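You operate a simulated robot arm through the tools that you are given. There is no shell and no other tool. Be economical: measure what you need, move in short steps, check, and stop when the job is done.

You run a simulated robot arm. Do the job below in one go: nothing can be reset, and whatever is moved stays where it is left.

TASK
Set the resistor box as the test card says and hold the reading.
Fine: box switch on; multimeter on its 2000 ohm range.

Only the result counts: the job must be done as asked and must still hold three seconds after the hand-in. Knocking over, shifting, dropping, spilling or breaking anything else fails it.

THE ROBOT
A 5-joint arm with a two-finger parallel gripper, fixed in place. Base frame: the origin is at the foot of the arm, x ahead of it, y to its left, z up; the work surface is at about z = 0. Readings come in m, degrees, newtons and seconds.
With the tool pointing down near the work surface it reaches from about 0.26 to 0.6 m from the base axis. Its first joint turns from -66.0 to 66.0 degrees. The tool tilts only in the upright plane through the base axis and itself; it spins freely about its own axis. Payload 1.57 kg.
The TCP is the grasp point between the finger pads, 0.03 m short of the fingertips. In the tool frame z runs along the fingers and y along their closing line. Largest opening 0.08 m; finger width 0.017, thickness 0.012; the body of the gripper, 0.04 by 0.082 m, starts 0.08 m behind the TCP.
Orientation is that of the tool frame in the base frame, as [roll, pitch, yaw] about the fixed x, y, z axes, in that order (R = Rz(yaw) Ry(pitch) Rx(roll)). With the fingers straight down and closing along the base's y, the tool's x points along the base's -x, its y along +y and its z along -z.

THE INTERFACE
- The arm moves only by the tool play_rows. Its argument "increments" is a list of rows, each a list of 6 numbers: the shift along the base's x, y, z in m, then the turn, a rotation vector about the base's x, y, z in degrees. In form: [[x, y, z, ax, ay, az], ...]. A call has 1 to 10 rows; each row shifts and turns the commanded pose from where the row before left it. "gripper" is the finger opening in m, from 0 to 0.08, set as the call begins (left out, the last holds). A row lasts 0.2 s, in which the tool goes at most 0.05 m and 8.6 degrees; a call with a longer step from one row to the next is refused whole, and so is a gripper value outside its range. A pose out of reach is approached as far as the arm can. The call stops where the force on the tool passes 40 N (or 10 N more than at its start, if that is more) or the arm is blocked; 0.2 s more then pass. The fingers move at their own pace (about 0.153 m/s each) and stop on an object; they squeeze with about 38 N. The grip force told is the motor's: it shows also when the fingers shut on nothing. Time passes only in rows, and 0.2 s behind the last, so rows that do not move let the fingers close. It gives the time, the measured TCP pose, the force on the tool (base axes), the opening and the grip force at its end, in the units of the frame above (readings bear some noise), with the torque about the TCP (base axes, N m) and any sound that the robot's microphone picked up.
- Cameras (640 x 400 px; columns grow to the right, rows downward): "scene" is fixed at [0.051, 0.4017, 0.5281]; the picture's right is [-0.64, -0.77, 0.00], its down [-0.42, 0.35, -0.84] and it looks along [0.65, -0.54, -0.54] (base axes); focal length 336 px, centre (320, 200). "wrist" rides on the gripper at [0.072, -0.007, -0.122] in the tool frame; the picture's right is [0.09, 1.00, 0.00], its down [-0.84, 0.08, -0.54] and it looks along [-0.54, 0.05, 0.84] (tool axes); focal length 238 px, centre (320, 200).
- capture(camera): a new picture of that camera. The clock stands still meanwhile.
- locate(camera, pixels): there is no depth. For up to 12 entries [column, row, z] of the newest picture of that camera ("zoom" is the newest enlarged one), the place [x, y] in the base frame at which the ray of that pixel passes the height z, good to about 0.002 m. The clock stands still meanwhile.
- inspect(camera, box): a new picture of the part [left, top, right, bottom] of that camera's present view, enlarged. The clock stands still meanwhile.
- hand_in(): hands the job in; it is judged then, once.

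Keep the steps short. Do not move on a guess: measure, check each grasp and each placing, and mend mistakes. In all there are 80 turns and 54 pictures (those below and enlarged ones count). Leave the gripper open and the arm clear of the work at the hand-in unless told otherwise, and finish with a single line.

The tools are called as a command line: name --pt "numbers of a row" for each row, then --argument value for the rest, lists and objects as JSON in quotes. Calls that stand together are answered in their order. play_rows: Moves the arm, as the interface text tells. Its arguments: {"type":"object","properties":{"increments":{"type":"array"},"gripper":{"type":"number"}},"required":["increments"]} The other tools are called the same way: capture (camera) takes a picture; locate (camera, pixels) gives the place at which the rays of pixels pass given heights; inspect (camera, box) takes an enlarged picture of a part of a camera's view; hand_in () hands the job in.

At the start:

```text
time: 0.0
eef_pos: [0.4063, -0.066, 0.3351]
tcp_rot: [-180.0, 0.1, 180.0]
ft_force: [0.4, 0.2, 0.5]
wrist_torque: [0.0, 0.01, 0.01]
gripper_width: 0.0798
grip_force: 0.1
```

scene: 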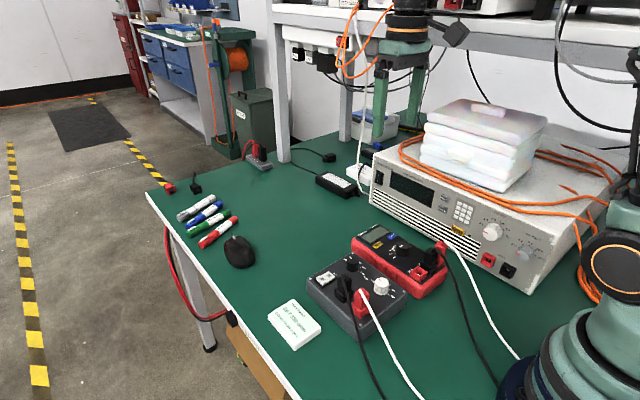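
wrist: 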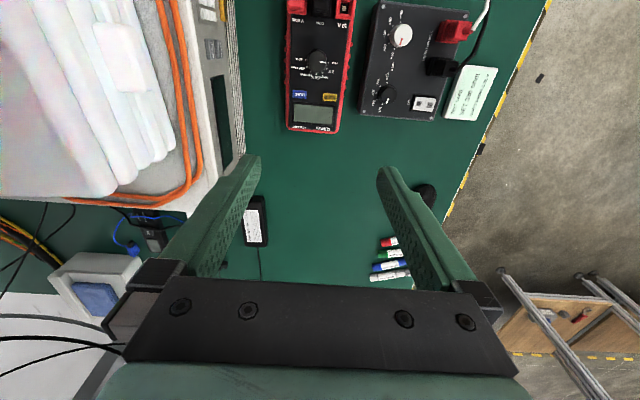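

I see the box, multimeter and card. First I read them close up.

inspect --camera "scene" --box '[260, 290, 330, 355]'

inspect --camera "wrist" --box '[350, 0, 510, 130]'

inspect --camera "scene" --box '[300, 220, 460, 340]'

inspect --camera "wrist" --box '[275, 0, 365, 140]'

```text
6.15 times, centred on (295, 322) of scene
```

zoom: 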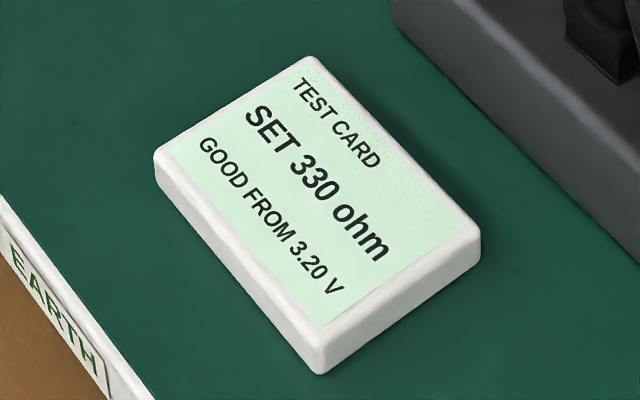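

```text
3.08 times, centred on (430, 65) of wrist
```

zoom: 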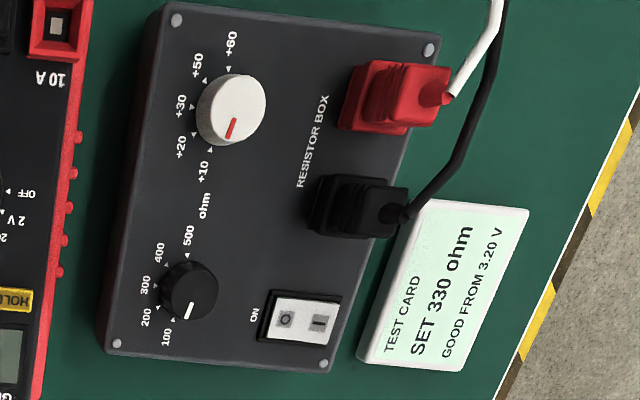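

```text
3.33 times, centred on (380, 280) of scene
```

zoom: 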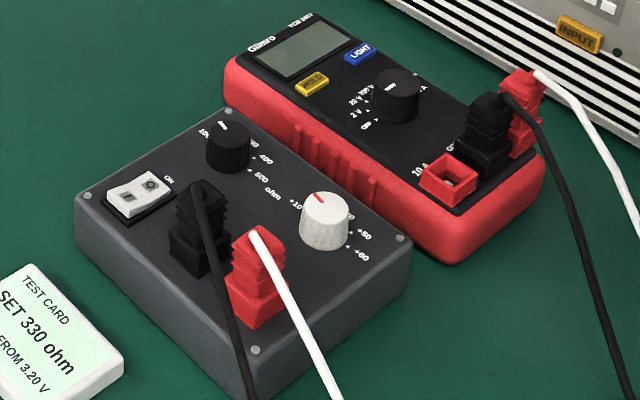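

```text
2.86 times, centred on (320, 70) of wrist
```

zoom: 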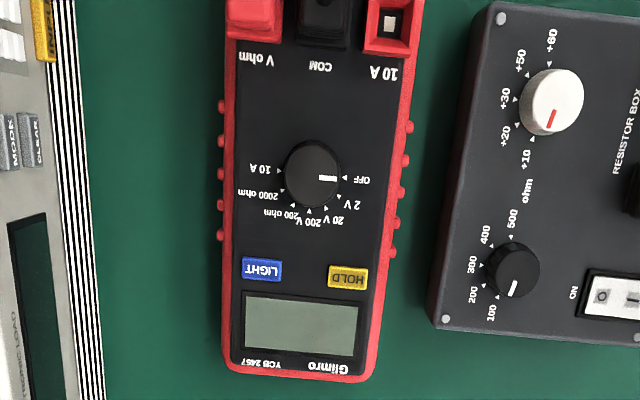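

The card asks for 330 ohm: 300 on the black knob and +30 on the white. The meter is on OFF. Next I locate the box's corner screws in both cameras to find the box top height.

locate --camera "scene" --pixels '[[352.4, 253, 0.04], [352.4, 253, 0.06], [310.4, 278.5, 0.04], [310.4, 278.5, 0.06], [404, 291.4, 0.04], [404, 291.4, 0.06], [360.5, 325, 0.04], [360.5, 325, 0.06]]'

locate --camera "wrist" --pixels '[[364, 111.4, 0.04], [364, 111.4, 0.06], [431, 117.6, 0.04], [431, 117.6, 0.06], [383.6, 6.6, 0.04], [383.6, 6.6, 0.06], [465.7, 16.3, 0.04], [465.7, 16.3, 0.06]]'

```text
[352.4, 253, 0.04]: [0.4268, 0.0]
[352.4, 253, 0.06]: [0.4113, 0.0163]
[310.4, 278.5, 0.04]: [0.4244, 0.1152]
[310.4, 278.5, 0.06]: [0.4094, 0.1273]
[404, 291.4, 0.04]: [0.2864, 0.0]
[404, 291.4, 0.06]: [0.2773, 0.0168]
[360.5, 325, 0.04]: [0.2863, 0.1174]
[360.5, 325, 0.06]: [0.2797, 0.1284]
```

```text
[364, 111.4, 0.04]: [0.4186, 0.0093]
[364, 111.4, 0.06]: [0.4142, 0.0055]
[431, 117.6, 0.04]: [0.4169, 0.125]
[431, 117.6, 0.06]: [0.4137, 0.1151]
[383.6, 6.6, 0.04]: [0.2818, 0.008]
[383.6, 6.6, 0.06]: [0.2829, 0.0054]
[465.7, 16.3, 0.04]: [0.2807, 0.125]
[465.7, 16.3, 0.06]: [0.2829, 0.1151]
```

Both cameras agree on the box top at z≈0.05, spanning x 0.28–0.42 and y 0.007–0.12. I move back and sideways in the air to get a more vertical view.

play_rows --pt "-0.03 0.02 0 0 0 0" --pt "-0.03 0.02 0 0 0 0" --pt "-0.03 0.02 -0.01 0 0 0" --pt "-0.02 0.01 -0.02 0 0 0" --pt "0 0 0 0 0 0"

capture --camera "wrist"

```text
time: 1.2
eef_pos: [0.2949, 0.0035, 0.3044]
tcp_rot: [-180.0, 0.1, 179.8]
ft_force: [0.3, 0.9, 0.0]
wrist_torque: [-0.01, 0.03, -0.01]
gripper_width: 0.0799
grip_force: 0.1
```

```text
47 pictures are left
```

wrist: 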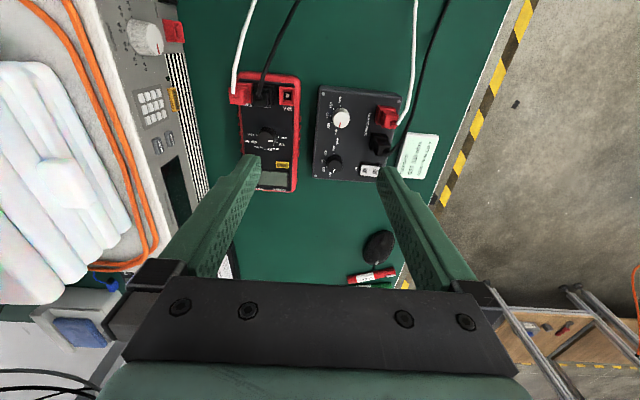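

All three items are in view. I zoom on the box and then on the meter.

inspect --camera "wrist" --box '[228, 68, 308, 195]'

inspect --camera "wrist" --box '[308, 80, 408, 185]'

```text
3.15 times, centred on (268, 132) of wrist
```

zoom: 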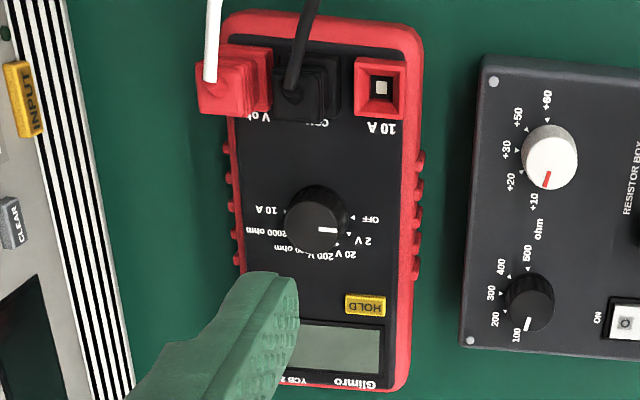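

```text
3.81 times, centred on (358, 132) of wrist
```

zoom: 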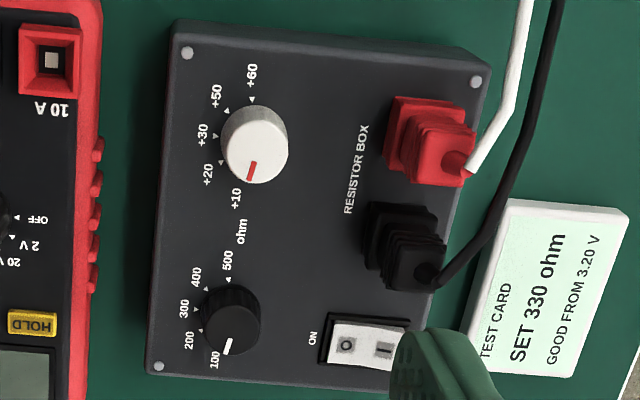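

I locate the dial marks (z 0.05), knob tops (about 0.07), the rocker and the plugs on this box zoom.

locate --camera "zoom" --pixels '[[229, 283, 0.05], [207, 289, 0.05], [197, 310, 0.05], [201, 330, 0.05], [236, 320, 0.068], [228, 346, 0.068], [253, 100, 0.05], [228, 110, 0.05], [216, 136, 0.05], [222, 163, 0.05], [260, 148, 0.068], [251, 177, 0.068]]'

inspect --camera "scene" --box '[335, 245, 395, 300]'

inspect --camera "scene" --box '[350, 220, 440, 280]'

```text
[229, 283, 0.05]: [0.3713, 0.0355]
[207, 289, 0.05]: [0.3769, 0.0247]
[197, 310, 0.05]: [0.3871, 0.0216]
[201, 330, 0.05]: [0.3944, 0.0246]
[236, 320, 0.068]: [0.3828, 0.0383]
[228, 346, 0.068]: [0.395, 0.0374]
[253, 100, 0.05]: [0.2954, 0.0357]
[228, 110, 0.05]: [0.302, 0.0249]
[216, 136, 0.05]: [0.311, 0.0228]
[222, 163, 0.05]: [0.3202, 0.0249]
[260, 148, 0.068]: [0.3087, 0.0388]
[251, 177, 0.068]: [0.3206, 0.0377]
```

```text
7.27 times, centred on (365, 272) of scene
```

zoom: 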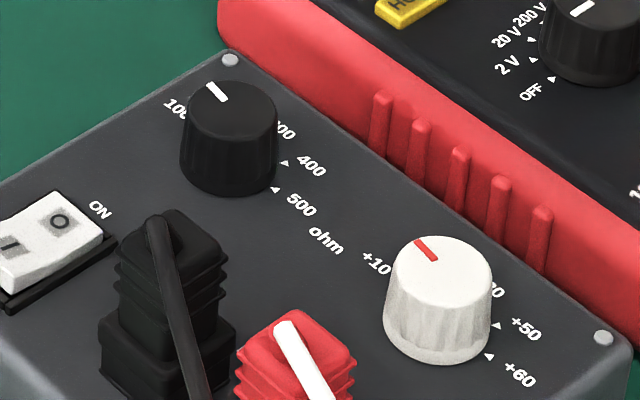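

```text
6.67 times, centred on (395, 250) of scene
```

zoom: 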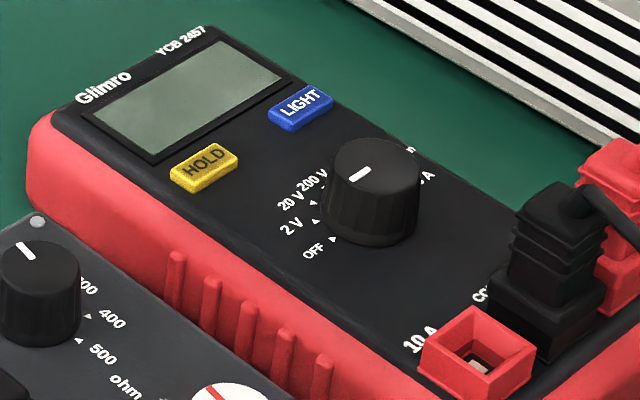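

Marks on both box dials sit at 45° steps: 100/+10 point +x, 300/+30 point −y, so each turns 90° clockwise. I now locate meter parts in both views and the rocker and plugs.

locate --camera "wrist" --pixels '[[266.7, 138.3, 0.06], [266.7, 138.3, 0.08], [282.6, 164, 0.04], [282.6, 164, 0.06], [278.2, 137.4, 0.05], [276.8, 142.8, 0.05], [257.5, 135, 0.05], [360.1, 169.6, 0.055], [379, 169.6, 0.055], [373, 138, 0.08], [372, 104, 0.08]]'

locate --camera "scene" --pixels '[[403.2, 244.8, 0.06], [403.2, 244.8, 0.08], [377.6, 244.5, 0.04], [377.6, 244.5, 0.06], [357.4, 265.9, 0.06], [357.4, 265.9, 0.08], [386, 306.5, 0.06], [386, 306.5, 0.08]]'

```text
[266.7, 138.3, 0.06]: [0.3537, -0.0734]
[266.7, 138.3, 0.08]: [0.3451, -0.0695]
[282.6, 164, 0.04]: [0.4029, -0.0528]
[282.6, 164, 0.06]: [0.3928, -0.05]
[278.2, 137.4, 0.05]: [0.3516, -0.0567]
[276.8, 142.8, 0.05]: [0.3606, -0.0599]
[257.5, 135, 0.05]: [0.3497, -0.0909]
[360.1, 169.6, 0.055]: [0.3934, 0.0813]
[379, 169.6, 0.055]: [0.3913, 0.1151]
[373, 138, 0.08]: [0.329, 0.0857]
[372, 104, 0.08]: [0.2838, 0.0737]
```

```text
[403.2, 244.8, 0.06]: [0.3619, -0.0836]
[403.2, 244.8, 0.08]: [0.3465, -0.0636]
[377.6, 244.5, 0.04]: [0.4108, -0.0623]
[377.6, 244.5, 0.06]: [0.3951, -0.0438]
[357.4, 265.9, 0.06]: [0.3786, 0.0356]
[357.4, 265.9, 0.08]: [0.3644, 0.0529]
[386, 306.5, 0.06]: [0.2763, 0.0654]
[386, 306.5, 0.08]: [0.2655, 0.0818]
```

Meter knob is about (0.351, −0.072), top z≈0.073. HOLD is about (0.399, −0.051), z≈0.052. Next I look closely at the rocker's state and the meter display.

inspect --camera "scene" --box '[310, 265, 350, 290]'

locate --camera "scene" --pixels '[[352.9, 259.3, 0.06], [352.9, 259.3, 0.08], [381.2, 281, 0.06], [381.2, 281, 0.08]]'

```text
16.00 times, centred on (330, 278) of scene
```

zoom: 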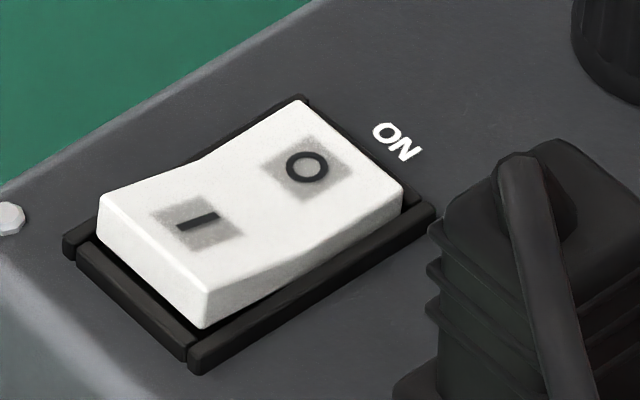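

```text
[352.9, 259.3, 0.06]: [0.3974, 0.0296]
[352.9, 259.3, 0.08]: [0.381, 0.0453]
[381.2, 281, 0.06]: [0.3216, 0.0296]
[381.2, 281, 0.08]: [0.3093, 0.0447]
```

The rocker's I end is raised, so it's off, and I'll press the I end later. First the black knob: I move above (0.386, 0.0365) at z≈0.15 with a 0.05 opening.

play_rows --pt "0.03 0.011 -0.025 0 0 0" --pt "0.03 0.011 -0.03 0 0 0" --pt "0.031 0.011 -0.03 0 0 0" --pt "0 0 -0.03 0 0 0" --pt "0 0 -0.03 0 0 0" --pt "0 0 0 0 0 0" --gripper 0.05

capture --camera "wrist"

inspect --camera "scene" --box '[300, 190, 420, 310]'

```text
time: 2.6
eef_pos: [0.3876, 0.0372, 0.1589]
tcp_rot: [180.0, 0.0, 179.9]
ft_force: [-0.1, 0.6, 0.1]
wrist_torque: [0.01, 0.0, 0.0]
gripper_width: 0.0502
grip_force: 0.0
```

```text
41 pictures are left
```

wrist: 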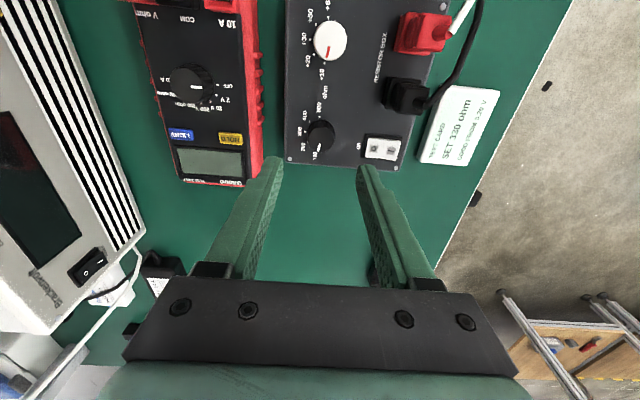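

```text
3.33 times, centred on (360, 250) of scene
```

zoom: 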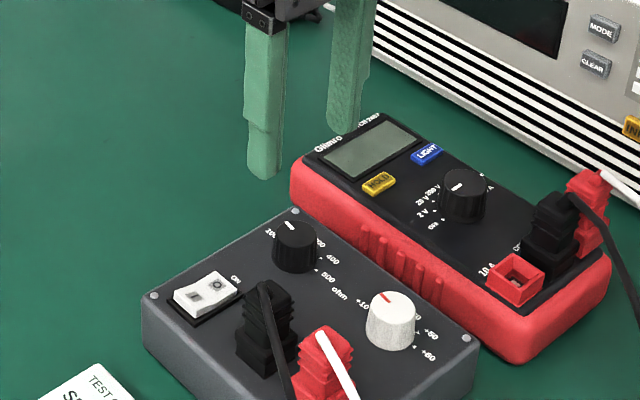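

The knob is at (320, 133) in the wrist view. I refine the positions of all three knobs, HOLD and the rocker from this closer picture.

inspect --camera "wrist" --box '[280, 0, 420, 170]'

inspect --camera "wrist" --box '[140, 40, 270, 190]'

```text
2.35 times, centred on (350, 85) of wrist
```

zoom: 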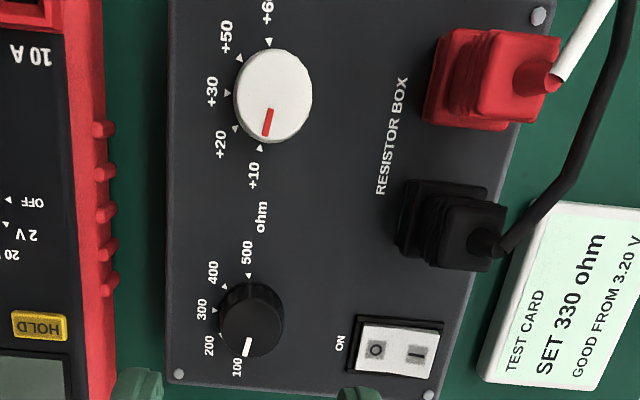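

```text
2.67 times, centred on (205, 115) of wrist
```

zoom: 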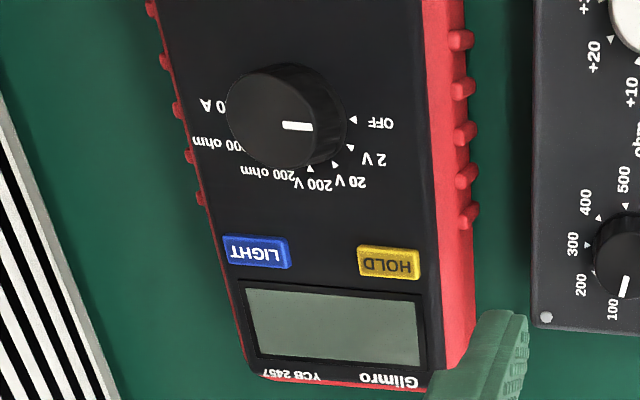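

locate --camera "wrist" --pixels '[[330.9, 41.2, 0.07], [328.3, 17.8, 0.05], [324.5, 62.9, 0.05], [321.5, 138.6, 0.07], [319.4, 116.9, 0.05], [391.7, 150.1, 0.057], [375, 149, 0.055], [187.4, 84.3, 0.073], [217, 85, 0.047], [216.6, 95.5, 0.047], [210.6, 101.5, 0.047], [230.5, 138.6, 0.052]]'

```text
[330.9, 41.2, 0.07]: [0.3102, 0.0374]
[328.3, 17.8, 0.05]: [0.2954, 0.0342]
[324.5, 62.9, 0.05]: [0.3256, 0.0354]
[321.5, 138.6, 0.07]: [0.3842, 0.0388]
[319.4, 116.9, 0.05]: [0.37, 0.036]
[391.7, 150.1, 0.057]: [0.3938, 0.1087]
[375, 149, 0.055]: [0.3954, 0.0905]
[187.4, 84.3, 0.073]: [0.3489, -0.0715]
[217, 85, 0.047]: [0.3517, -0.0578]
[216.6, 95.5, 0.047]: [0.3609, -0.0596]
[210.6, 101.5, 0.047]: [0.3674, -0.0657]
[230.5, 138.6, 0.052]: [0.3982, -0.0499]
```

Black knob centre (0.3855, 0.0365), white (0.3105, 0.036), meter knob (0.351, −0.073). I lower over the black knob so the fingertips stay above the panel.

play_rows --pt "-0.002 0 -0.025 0 0 0" --pt "0 0 -0.025 0 0 0" --pt "0 0 -0.015 0 0 0" --pt "0 0 -0.008 0 0 0" --pt "0 0 0 0 0 0"

inspect --camera "scene" --box '[310, 210, 400, 310]'

```text
time: 3.8
eef_pos: [0.3846, 0.0374, 0.0854]
tcp_rot: [180.0, 0.1, 180.0]
ft_force: [0.4, -0.2, -0.9]
wrist_torque: [0.01, -0.04, -0.02]
gripper_width: 0.0498
grip_force: 0.0
```

```text
4.00 times, centred on (355, 260) of scene
```

zoom: 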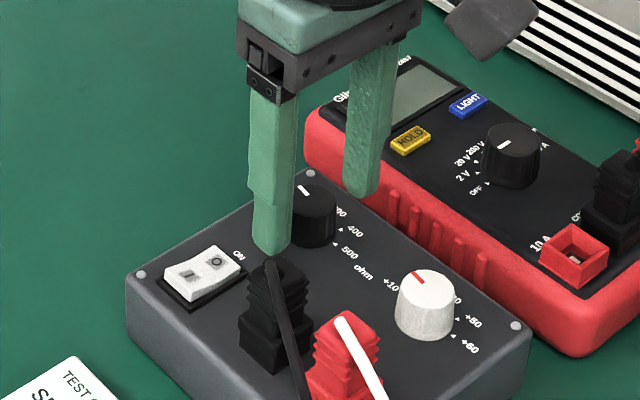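

The fingers straddle the black knob. I close on it.

play_rows --pt "0 0 0 0 0 0" --pt "0 0 0 0 0 0" --pt "0 0 0 0 0 0" --gripper 0.0

```text
time: 4.6
eef_pos: [0.3844, 0.0371, 0.0861]
tcp_rot: [180.0, 0.1, 180.0]
ft_force: [0.1, 8.9, -0.4]
wrist_torque: [0.26, 0.03, 0.02]
gripper_width: 0.0243
grip_force: 36.2
```

It's gripped at 24 mm. I turn it 90° clockwise.

play_rows --pt "0 0 0 0 0 -8" --pt "0 0 0 0 0 -8" --pt "0 0 0 0 0 -8" --pt "0 0 0 0 0 -8" --pt "0 0 0 0 0 -8" --pt "0 0 0 0 0 -8" --pt "0 0 0 0 0 -8" --pt "0 0 0 0 0 -8" --pt "0 0 0 0 0 -8" --pt "0 0 0 0 0 -8"

play_rows --pt "0 0 0 0 0 -8" --pt "0 0 0 0 0 -2" --pt "0 0 0 0 0 0"

```text
time: 6.8
eef_pos: [0.3861, 0.0368, 0.0858]
tcp_rot: [179.9, 0.1, 99.8]
ft_force: [4.9, -2.3, 0.0]
wrist_torque: [-0.21, -0.17, -0.03]
gripper_width: 0.0242
grip_force: 36.5
```

```text
time: 7.6
eef_pos: [0.3846, 0.038, 0.0857]
tcp_rot: [-180.0, 0.0, 89.8]
ft_force: [5.7, -5.8, 0.2]
wrist_torque: [0.0, -0.06, 0.03]
gripper_width: 0.0245
grip_force: 36.3
```

The turn is done at yaw 90. I open, rise, and look.

play_rows --pt "0 0 0 0 0 0" --pt "0 0 0.01 0 0 0" --pt "0 0 0.03 0 0 0" --pt "0 0 0.03 0 0 0" --pt "0 0 0 0 0 0" --gripper 0.05

inspect --camera "scene" --box '[310, 210, 410, 310]'

```text
time: 8.8
eef_pos: [0.3855, 0.0375, 0.1572]
tcp_rot: [-180.0, 0.1, 89.8]
ft_force: [0.3, 1.0, 0.9]
wrist_torque: [0.02, 0.0, 0.02]
gripper_width: 0.0501
grip_force: 0.2
```

```text
4.00 times, centred on (360, 260) of scene
```

zoom: 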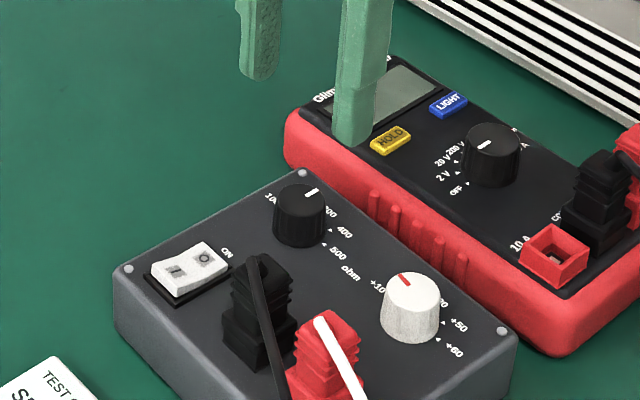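

The black pointer now aims at −y (300). Next, the white knob: I move over (0.3105, 0.0365) and lower.

play_rows --pt "-0.025 0 0 0 0 0" --pt "-0.025 0 0 0 0 0" --pt "-0.025 -0.0005 0 0 0 0" --pt "0 0 0 0 0 0" --pt "0 0 -0.025 0 0 0" --pt "0 0 -0.025 0 0 0" --pt "0 0 -0.015 0 0 0" --pt "0 0 -0.005 0 0 0" --pt "0 0 0 0 0 0"

inspect --camera "scene" --box '[340, 230, 440, 330]'

```text
time: 10.8
eef_pos: [0.3096, 0.0355, 0.0865]
tcp_rot: [-179.9, 0.0, 89.9]
ft_force: [0.1, -0.5, 0.1]
wrist_torque: [0.01, 0.01, 0.01]
gripper_width: 0.05
grip_force: 0.1
```

```text
4.00 times, centred on (390, 280) of scene
```

zoom: 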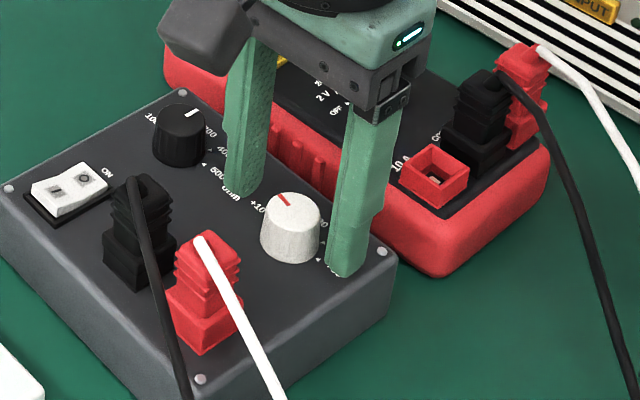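

The fingers straddle the white knob. I close and check the grip.

play_rows --pt "0 0 0 0 0 0" --pt "0 0 0 0 0 0" --pt "0 0 0 0 0 0" --gripper 0.0

```text
time: 11.6
eef_pos: [0.3099, 0.0378, 0.0863]
tcp_rot: [-179.9, 0.0, 89.9]
ft_force: [-4.6, 0.7, 0.0]
wrist_torque: [0.0, 0.16, 0.02]
gripper_width: 0.0242
grip_force: 36.5
```

It's gripped at 24 mm. I turn it 90° clockwise.

play_rows --pt "0 0 0 0 0 -8" --pt "0 0 0 0 0 -8" --pt "0 0 0 0 0 -8" --pt "0 0 0 0 0 -8" --pt "0 0 0 0 0 -8" --pt "0 0 0 0 0 -8" --pt "0 0 0 0 0 -8" --pt "0 0 0 0 0 -8" --pt "0 0 0 0 0 -8" --pt "0 0 0 0 0 -8"

play_rows --pt "0 0 0 0 0 -8" --pt "0 0 0 0 0 -2" --pt "0 0 0 0 0 0"

play_rows --pt "0 0 0 0 0 0" --pt "0 0 0.01 0 0 0" --pt "0 0 0.03 0 0 0" --pt "0 0 0.03 0 0 0" --pt "0 0 0.02 0 0 0" --pt "0 0 0 0 0 0" --gripper 0.05

capture --camera "wrist"

inspect --camera "scene" --box '[330, 210, 440, 310]'

```text
time: 13.8
eef_pos: [0.3114, 0.0149, 0.0866]
tcp_rot: [180.0, 0.0, 10.0]
ft_force: [0.3, 1.3, 0.2]
wrist_torque: [-0.11, 0.14, 0.03]
gripper_width: 0.0243
grip_force: 36.2
out of reach, approached as far as the arm can: row 10
```

```text
time: 14.6
eef_pos: [0.3072, -0.0403, 0.087]
tcp_rot: [180.0, 0.0, 0.1]
ft_force: [-1.8, 6.3, 0.1]
wrist_torque: [0.18, 0.09, 0.03]
gripper_width: 0.0242
grip_force: 35.9
out of reach, approached as far as the arm can: row 1, 2
```

```text
time: 16.0
eef_pos: [0.3089, -0.0411, 0.1762]
tcp_rot: [-180.0, 0.1, 0.1]
ft_force: [-0.3, -0.1, -0.3]
wrist_torque: [0.03, 0.0, 0.0]
gripper_width: 0.05
grip_force: 0.1
```

```text
34 pictures are left
```

wrist: 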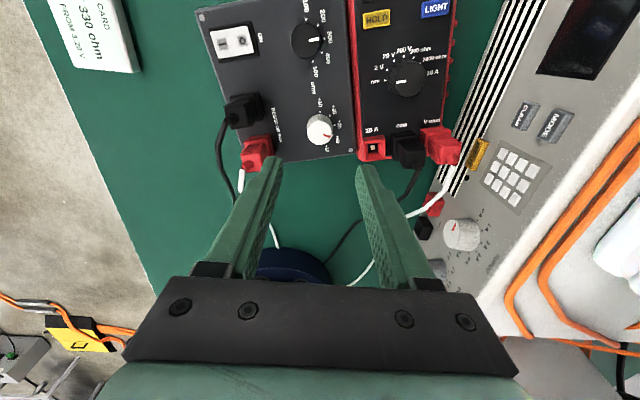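

```text
4.00 times, centred on (385, 260) of scene
```

zoom: 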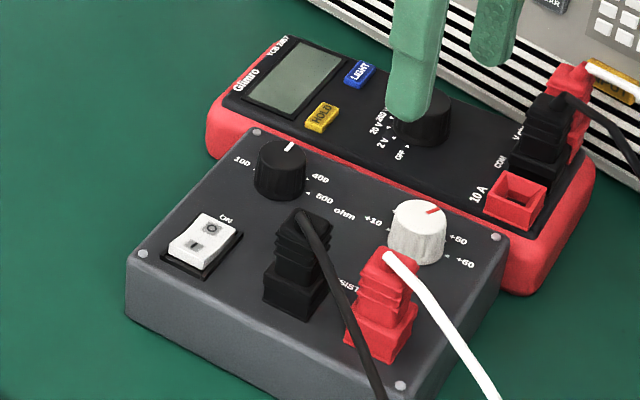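

The arm hit its spin limit mid-turn and swung in −y while gripping, which dragged the box and perhaps the meter. I measure the damage before doing anything else.

capture --camera "scene"

inspect --camera "wrist" --box '[190, 0, 470, 170]'

```text
32 pictures are left
```

scene: 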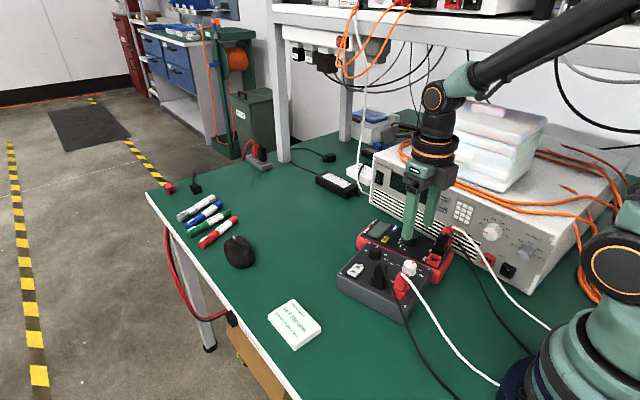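

```text
2.29 times, centred on (330, 85) of wrist
```

zoom: 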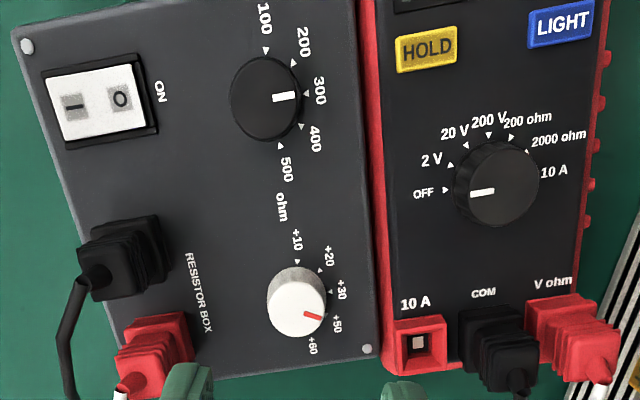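

locate --camera "zoom" --pixels '[[27, 46, 0.05], [367, 349, 0.05], [265, 98, 0.07], [297, 308, 0.07], [497, 188, 0.073], [426, 50, 0.052], [281, 150, 0.05], [268, 52, 0.05], [445, 190, 0.047], [100, 100, 0.055], [561, 25, 0.052], [399, 375, 0.05]]'

inspect --camera "scene" --box '[330, 200, 470, 330]'

```text
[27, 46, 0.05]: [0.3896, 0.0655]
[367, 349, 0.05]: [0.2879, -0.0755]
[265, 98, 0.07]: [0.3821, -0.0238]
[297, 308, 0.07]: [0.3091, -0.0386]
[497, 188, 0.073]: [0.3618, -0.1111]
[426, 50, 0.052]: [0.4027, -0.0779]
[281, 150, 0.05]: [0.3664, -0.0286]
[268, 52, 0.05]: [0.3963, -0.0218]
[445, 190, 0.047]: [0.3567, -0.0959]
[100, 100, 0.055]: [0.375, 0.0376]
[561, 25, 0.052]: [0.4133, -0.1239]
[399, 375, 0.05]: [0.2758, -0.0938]
```

```text
3.08 times, centred on (400, 265) of scene
```

zoom: 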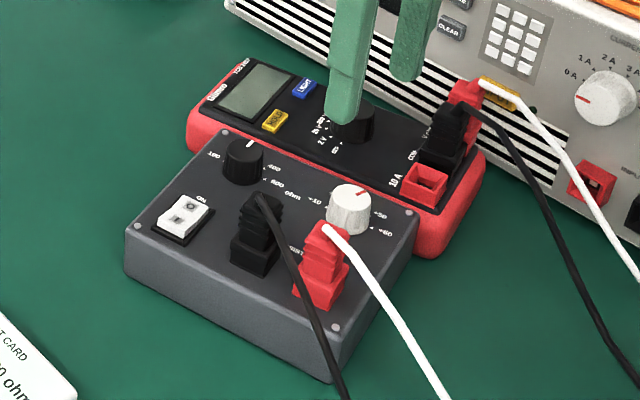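

The box dragged about 7 cm in −y and rotated about +13°, pushing the meter by about 3.7 cm. The spin range ends near yaw 8°, so I'll work from yaw 180° from now on. First I spin back in the air, then put both things back where they were.

play_rows --pt "0 0 0.02 0 0 8.5" --pt "0 0 0.01 0 0 8.5" --pt "0 0 0 0 0 8.5" --pt "0 0 0 0 0 8.5" --pt "0 0 0 0 0 8.5" --pt "0 0 0 0 0 8.5" --pt "0 0 0 0 0 8.5" --pt "0 0 0 0 0 8.5" --pt "0 0 0 0 0 8.5" --pt "0 0 0 0 0 8.5"

play_rows --pt "0 0 0 0 0 8.5" --pt "0 0 0 0 0 8.5" --pt "0 0 0 0 0 8.5" --pt "0 0 0 0 0 8.5" --pt "0 0 0 0 0 8.5" --pt "0 0 0 0 0 8.5" --pt "0 0 0 0 0 8.5" --pt "0 0 0 0 0 8.5" --pt "0 0 0 0 0 8.5" --pt "0 0 0 0 0 8.5"

play_rows --pt "0 0 0 0 0 8" --pt "0 0 0 0 0 2" --pt "0 0 0 0 0 0"

capture --camera "wrist"

```text
time: 18.2
eef_pos: [0.3077, -0.0408, 0.2055]
tcp_rot: [-180.0, 0.0, 85.1]
ft_force: [-1.2, 0.7, 0.5]
wrist_torque: [-0.02, -0.01, 0.0]
gripper_width: 0.05
grip_force: 0.1
```

```text
time: 20.4
eef_pos: [0.3086, -0.0403, 0.2063]
tcp_rot: [-180.0, 0.0, 170.2]
ft_force: [0.3, -0.6, 0.4]
wrist_torque: [0.03, 0.04, -0.02]
gripper_width: 0.0499
grip_force: 0.1
```

```text
time: 21.2
eef_pos: [0.3081, -0.0403, 0.2076]
tcp_rot: [180.0, 0.1, 180.0]
ft_force: [0.0, -0.2, -0.9]
wrist_torque: [0.02, 0.03, 0.02]
gripper_width: 0.05
grip_force: 0.0
```

```text
29 pictures are left
```

wrist: 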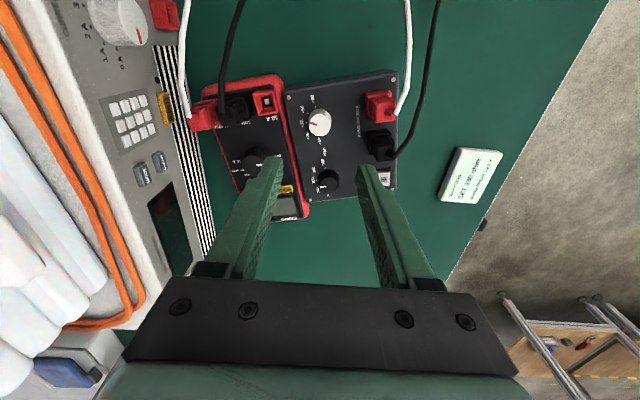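

I measure the current poses from this view.

inspect --camera "wrist" --box '[190, 60, 410, 225]'

```text
2.42 times, centred on (300, 142) of wrist
```

zoom: 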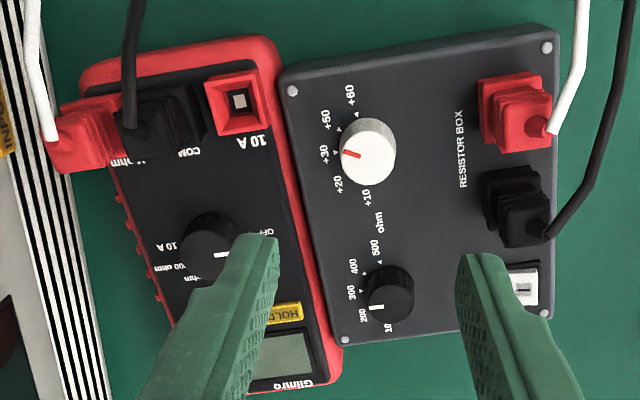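

locate --camera "zoom" --pixels '[[292, 90, 0.05], [547, 47, 0.05], [346, 338, 0.05], [545, 312, 0.05], [366, 152, 0.07], [390, 296, 0.07], [358, 113, 0.05], [368, 189, 0.05], [212, 247, 0.073], [290, 312, 0.052]]'

```text
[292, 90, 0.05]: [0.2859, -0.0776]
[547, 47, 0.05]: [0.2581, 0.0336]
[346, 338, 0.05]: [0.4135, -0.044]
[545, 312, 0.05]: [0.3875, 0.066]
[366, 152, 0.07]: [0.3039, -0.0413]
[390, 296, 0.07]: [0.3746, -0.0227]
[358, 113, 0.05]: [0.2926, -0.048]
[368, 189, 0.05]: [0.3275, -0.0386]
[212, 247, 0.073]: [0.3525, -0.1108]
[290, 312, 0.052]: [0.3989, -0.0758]
```

Box now: centre (0.336, −0.0055), rotated +14°. Originally the centre was (0.3495, 0.0635). I grip the white knob with a narrow opening and drag it +y gently; pulling there also turns the box back clockwise.

play_rows --pt "-0.003 -0.001 -0.03 0 0 0" --pt "0 0 -0.03 0 0 0" --pt "0 0 -0.03 0 0 0" --pt "0 0 -0.02 0 0 0" --pt "0 0 -0.01 0 0 0" --pt "0 0 0 0 0 0" --gripper 0.038

inspect --camera "scene" --box '[350, 220, 460, 320]'

```text
time: 22.6
eef_pos: [0.3053, -0.0415, 0.0863]
tcp_rot: [180.0, 0.0, 179.7]
ft_force: [1.2, -0.8, -0.5]
wrist_torque: [0.02, 0.0, -0.01]
gripper_width: 0.0382
grip_force: 0.1
```

```text
4.00 times, centred on (405, 270) of scene
```

zoom: 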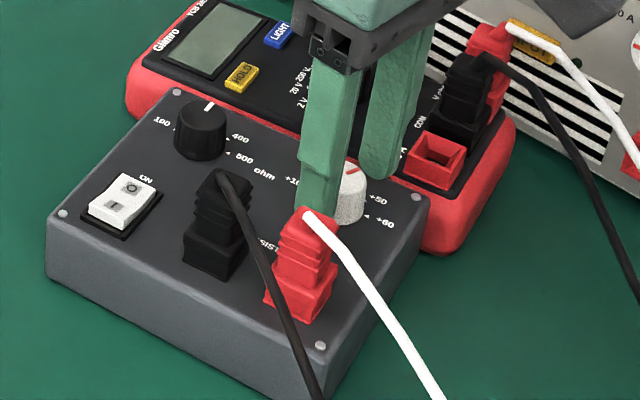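

The knob is between the fingers. I close, then drag +y by 3 cm in 5 mm steps.

play_rows --pt "0 0 0 0 0 0" --pt "0 0 0 0 0 0" --pt "0 0.005 0 0 0 0" --pt "0 0.005 0 0 0 0" --pt "0 0.005 0 0 0 0" --pt "0 0.005 0 0 0 0" --pt "0 0.005 0 0 0 0" --pt "0 0.005 0 0 0 0" --pt "0 0 0 0 0 0" --gripper 0.0

inspect --camera "scene" --box '[320, 210, 460, 330]'

```text
time: 24.6
eef_pos: [0.305, -0.0125, 0.0864]
tcp_rot: [-180.0, 0.1, 179.9]
ft_force: [-1.9, -9.1, 7.5]
wrist_torque: [-0.26, -0.05, -0.07]
gripper_width: 0.0241
grip_force: 36.2
```

```text
3.33 times, centred on (390, 270) of scene
```

zoom: 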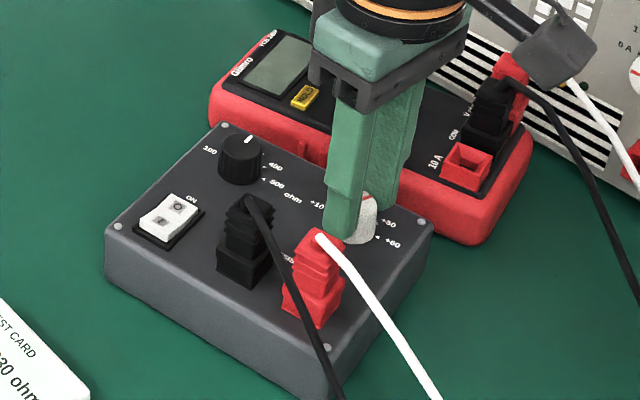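

locate --camera "scene" --pixels '[[420.9, 276.9, 0.05], [391.5, 315, 0.05], [361.8, 247.2, 0.05], [327.2, 278.7, 0.05]]'

```text
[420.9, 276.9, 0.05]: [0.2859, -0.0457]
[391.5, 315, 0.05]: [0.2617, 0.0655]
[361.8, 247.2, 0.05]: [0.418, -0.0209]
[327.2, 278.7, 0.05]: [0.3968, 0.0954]
```

The box follows well: centre now (0.341, 0.0235), rotation about +11°. I drag on to the knob's original place (0.3105, 0.036) while turning the held knob −11.5°.

play_rows --pt "0.0006 0.005 0 0 0 -1.2" --pt "0.0006 0.005 0 0 0 -1.2" --pt "0.0006 0.005 0 0 0 -1.2" --pt "0.0006 0.005 0 0 0 -1.2" --pt "0.0006 0.005 0 0 0 -1.2" --pt "0.0006 0.005 0 0 0 -1.2" --pt "0.0006 0.005 0 0 0 -1.2" --pt "0.0006 0.005 0 0 0 -1.2" --pt "0.0006 0.005 0 0 0 -1.2" --pt "0 0.0035 0 0 0 -0.7"

inspect --camera "scene" --box '[290, 220, 450, 340]'

```text
time: 26.8
eef_pos: [0.3117, 0.0371, 0.0872]
tcp_rot: [180.0, 0.1, 168.3]
ft_force: [-1.0, -12.1, 13.9]
wrist_torque: [-0.43, -0.06, -0.05]
gripper_width: 0.0241
grip_force: 36.3
```

```text
3.33 times, centred on (370, 280) of scene
```

zoom: 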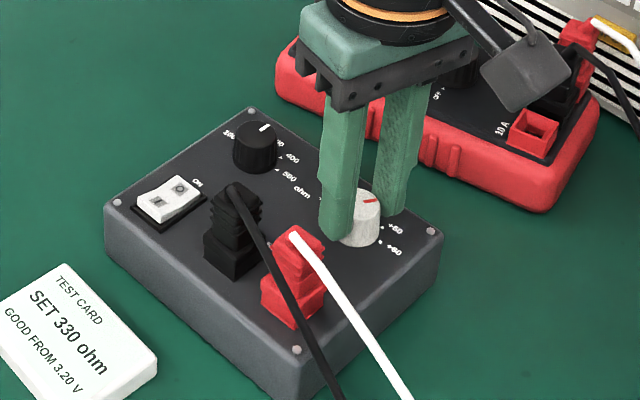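

locate --camera "scene" --pixels '[[403.3, 289.3, 0.05], [362.8, 325, 0.05], [349, 253.3, 0.05], [309, 280.9, 0.05]]'

```text
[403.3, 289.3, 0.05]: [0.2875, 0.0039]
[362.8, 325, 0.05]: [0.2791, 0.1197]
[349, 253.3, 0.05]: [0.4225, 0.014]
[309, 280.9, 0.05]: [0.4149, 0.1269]
```

The centre is back to within 1–2 mm, and about 4° of rotation remains. I turn the held knob −6° more and then check.

play_rows --pt "-0.0005 0.0005 0 0 0 -2" --pt "-0.0005 0.0005 0 0 0 -2" --pt "-0.0005 0.0005 0 0 0 -2" --pt "0 0 0 0 0 0"

play_rows --pt "0 0 0 0 0 0" --pt "0 0 0.01 0 0 0" --pt "0 0 0.03 0 0 2.5" --pt "0 0 0.04 0 0 5" --pt "-0.02 -0.02 0.04 0 0 5" --pt "-0.01 -0.02 0.02 0 0 5" --pt "0 0 0 0 0 0" --gripper 0.05

inspect --camera "wrist" --box '[200, 20, 440, 230]'

inspect --camera "scene" --box '[290, 220, 450, 340]'

```text
time: 27.8
eef_pos: [0.3096, 0.0392, 0.0872]
tcp_rot: [179.8, 0.1, 162.5]
ft_force: [6.1, 0.8, -0.3]
wrist_torque: [-0.06, -0.49, 0.0]
gripper_width: 0.0239
grip_force: 36.0
```

```text
time: 29.4
eef_pos: [0.2791, -0.0001, 0.2286]
tcp_rot: [-180.0, 0.0, 179.9]
ft_force: [0.1, -0.8, 1.6]
wrist_torque: [-0.01, -0.02, 0.0]
gripper_width: 0.0501
grip_force: 0.1
```

```text
1.90 times, centred on (320, 125) of wrist
```

zoom: 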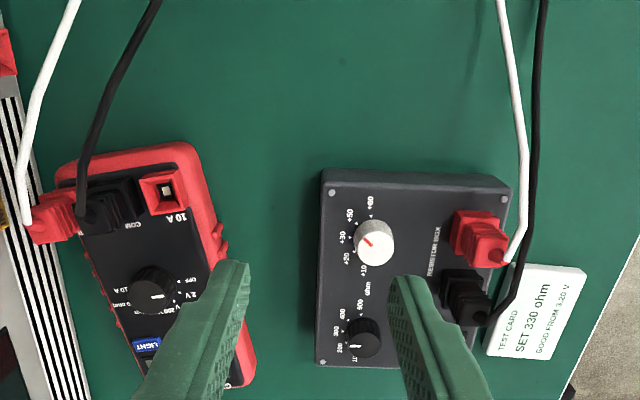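

```text
3.33 times, centred on (370, 280) of scene
```

zoom: 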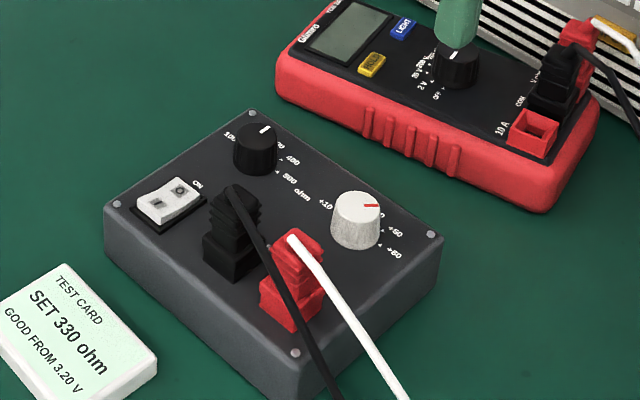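

White now reads near +50, so I'll correct it later. The box centre is right, with about 3.5° left. Next the meter: I locate its knob and the instrument's front for clearance.

locate --camera "scene" --pixels '[[411.1, 235.6, 0.073], [381.4, 217.5, 0.052], [372, 208, 0.01], [528, 292, 0.01], [405.4, 288.5, 0.05]]'

capture --camera "wrist"

```text
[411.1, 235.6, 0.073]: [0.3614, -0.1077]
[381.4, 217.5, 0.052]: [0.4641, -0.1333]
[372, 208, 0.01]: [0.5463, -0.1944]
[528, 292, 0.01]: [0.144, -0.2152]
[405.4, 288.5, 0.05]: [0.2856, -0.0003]
```

```text
22 pictures are left
```

wrist: 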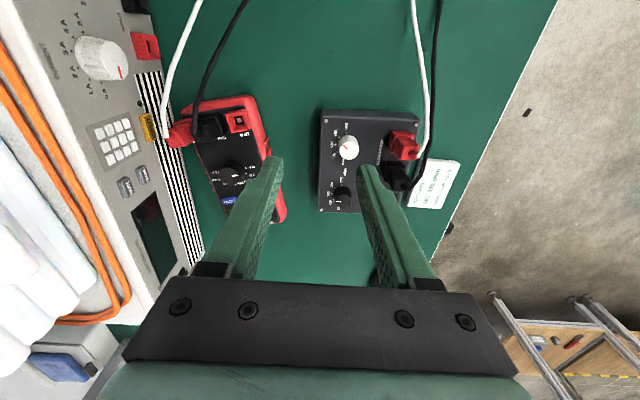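

locate --camera "wrist" --pixels '[[233.2, 171.0, 0.073], [238, 122, 0.057], [346.5, 148, 0.07], [342, 197.5, 0.07], [325.8, 158.6, 0.05], [325.5, 210, 0.05]]'

```text
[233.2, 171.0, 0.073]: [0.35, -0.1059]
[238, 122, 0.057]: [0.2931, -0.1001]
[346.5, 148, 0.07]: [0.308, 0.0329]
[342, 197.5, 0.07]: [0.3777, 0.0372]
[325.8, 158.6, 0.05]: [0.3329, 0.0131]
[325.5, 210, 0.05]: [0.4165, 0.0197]
```

I move above the meter knob at about (0.356, −0.109), lower partway, and check.

play_rows --pt "0.02 -0.03 0 0 0 0" --pt "0.02 -0.03 0 0 0 0" --pt "0.02 -0.03 -0.02 0 0 0" --pt "0.017 -0.019 -0.03 0 0 0" --pt "0 0 -0.03 0 0 0" --pt "0 0 -0.03 0 0 0" --pt "0 0 0 0 0 0"

inspect --camera "wrist" --box '[200, 60, 440, 230]'

inspect --camera "scene" --box '[350, 190, 470, 290]'

```text
time: 31.0
eef_pos: [0.3565, -0.1107, 0.1151]
tcp_rot: [179.9, 0.0, 179.9]
ft_force: [-1.0, 0.5, -0.1]
wrist_torque: [-0.02, -0.03, 0.03]
gripper_width: 0.0501
grip_force: 0.0
```

```text
2.35 times, centred on (320, 145) of wrist
```

zoom: 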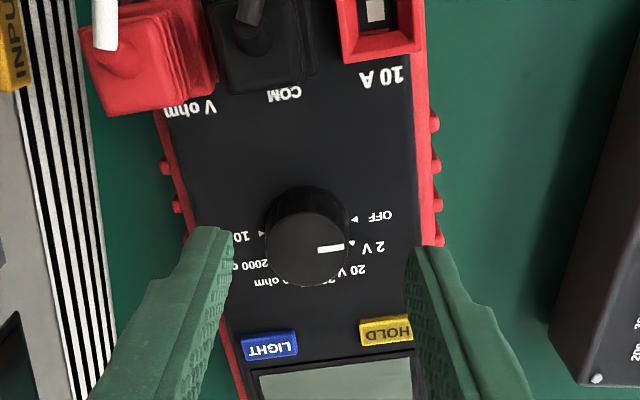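

```text
4.00 times, centred on (410, 240) of scene
```

zoom: 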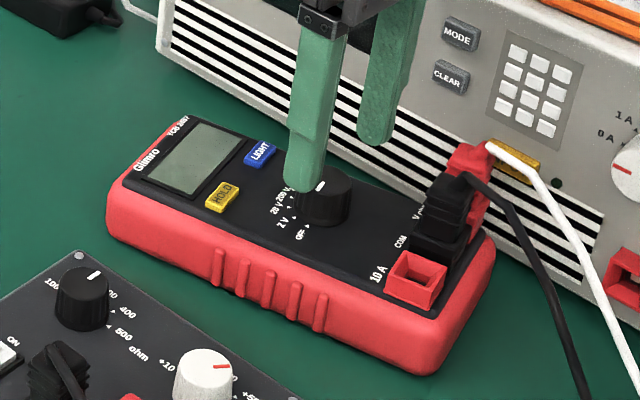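

locate --camera "wrist" --pixels '[[315.5, 166, 0.073], [334.5, 153.5, 0.047], [295.8, 160, 0.047], [347.7, 200.5, 0.052], [298.7, 207, 0.052], [356, 90, 0.06], [347, 156, 0.047]]'

```text
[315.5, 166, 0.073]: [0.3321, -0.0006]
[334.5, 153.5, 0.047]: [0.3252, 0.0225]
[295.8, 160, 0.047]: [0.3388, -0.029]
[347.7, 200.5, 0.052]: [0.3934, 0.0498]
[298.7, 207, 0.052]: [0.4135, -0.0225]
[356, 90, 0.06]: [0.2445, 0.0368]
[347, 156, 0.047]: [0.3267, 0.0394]
```

The wrist geometry gives the knob centre at about (0.361, −0.1145) and the meter rotated about +14°. I shift by (+4, −4) mm, lower, and close.

play_rows --pt "0.004 -0.004 0 0 0 0" --pt "0 0 -0.015 0 0 0" --pt "0 0 -0.011 0 0 0" --pt "0 0 0 0 0 0"

play_rows --pt "0 0 0 0 0 0" --pt "0 0 0 0 0 0" --pt "0 0 0 0 0 0" --gripper 0.0

```text
time: 32.0
eef_pos: [0.3599, -0.114, 0.0892]
tcp_rot: [180.0, 0.0, 179.9]
ft_force: [0.3, -0.1, 0.5]
wrist_torque: [-0.02, -0.01, 0.02]
gripper_width: 0.0499
grip_force: 0.0
```

```text
time: 32.8
eef_pos: [0.3602, -0.1136, 0.0893]
tcp_rot: [-179.9, 0.0, 180.0]
ft_force: [0.3, -2.3, 0.5]
wrist_torque: [-0.06, -0.23, -0.02]
gripper_width: 0.0264
grip_force: 37.6
```

It's gripped at 26 mm and well centred. I drag the meter back (−9, +41 mm) while turning −14°.

play_rows --pt "-0.001 0.005 0 0 0 -2" --pt "-0.001 0.005 0 0 0 -2" --pt "-0.001 0.005 0 0 0 -2" --pt "-0.001 0.005 0 0 0 -2" --pt "-0.001 0.005 0 0 0 -2" --pt "-0.001 0.005 0 0 0 -2" --pt "-0.001 0.005 0 0 0 -2" --pt "-0.002 0.0055 0 0 0 -2" --pt "0 0 0 0 0 0"

inspect --camera "scene" --box '[320, 200, 460, 310]'

```text
time: 34.8
eef_pos: [0.3514, -0.0736, 0.0903]
tcp_rot: [-179.9, 0.0, 164.0]
ft_force: [0.8, 0.4, -0.5]
wrist_torque: [0.03, 0.02, -0.01]
gripper_width: 0.0265
grip_force: 37.7
```

```text
3.64 times, centred on (390, 255) of scene
```

zoom: 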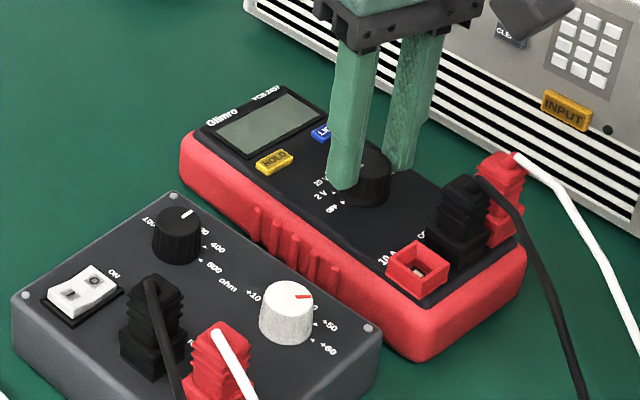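

HOLD is back at pixel (377, 244) and the 10 A socket at (417, 273), both matching the original within a pixel or two. I release, rise, and read the knobs.

play_rows --pt "0 0 0 0 0 0" --pt "0 0 0.01 0 0 0" --pt "-0.01 0.01 0.03 0 0 4" --pt "-0.02 0.02 0.04 0 0 6" --pt "-0.02 0.02 0.04 0 0 6" --pt "-0.02 0.02 0.03 0 0 0" --pt "0 0 0 0 0 0" --gripper 0.05

capture --camera "wrist"

inspect --camera "wrist" --box '[220, 80, 400, 220]'

```text
time: 36.4
eef_pos: [0.2808, -0.0026, 0.2395]
tcp_rot: [-179.9, 0.0, 180.0]
ft_force: [0.2, 0.9, -0.1]
wrist_torque: [0.0, -0.01, 0.01]
gripper_width: 0.0502
grip_force: 0.2
```

```text
18 pictures are left
```

wrist: 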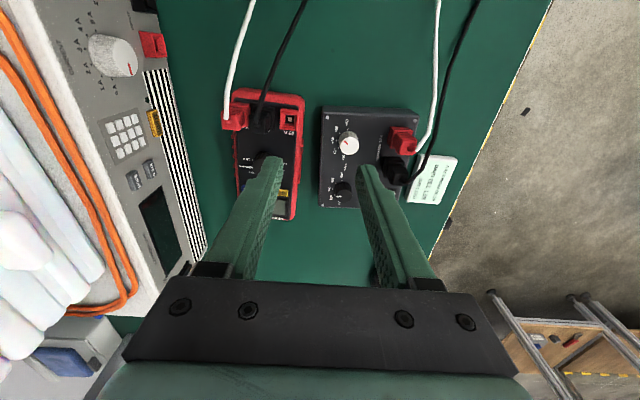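

```text
2.86 times, centred on (310, 150) of wrist
```

zoom: 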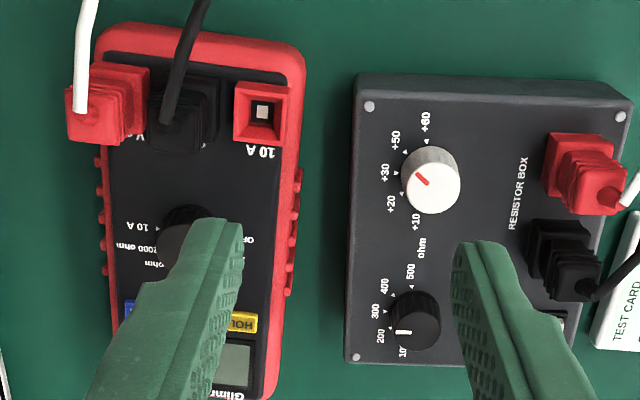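

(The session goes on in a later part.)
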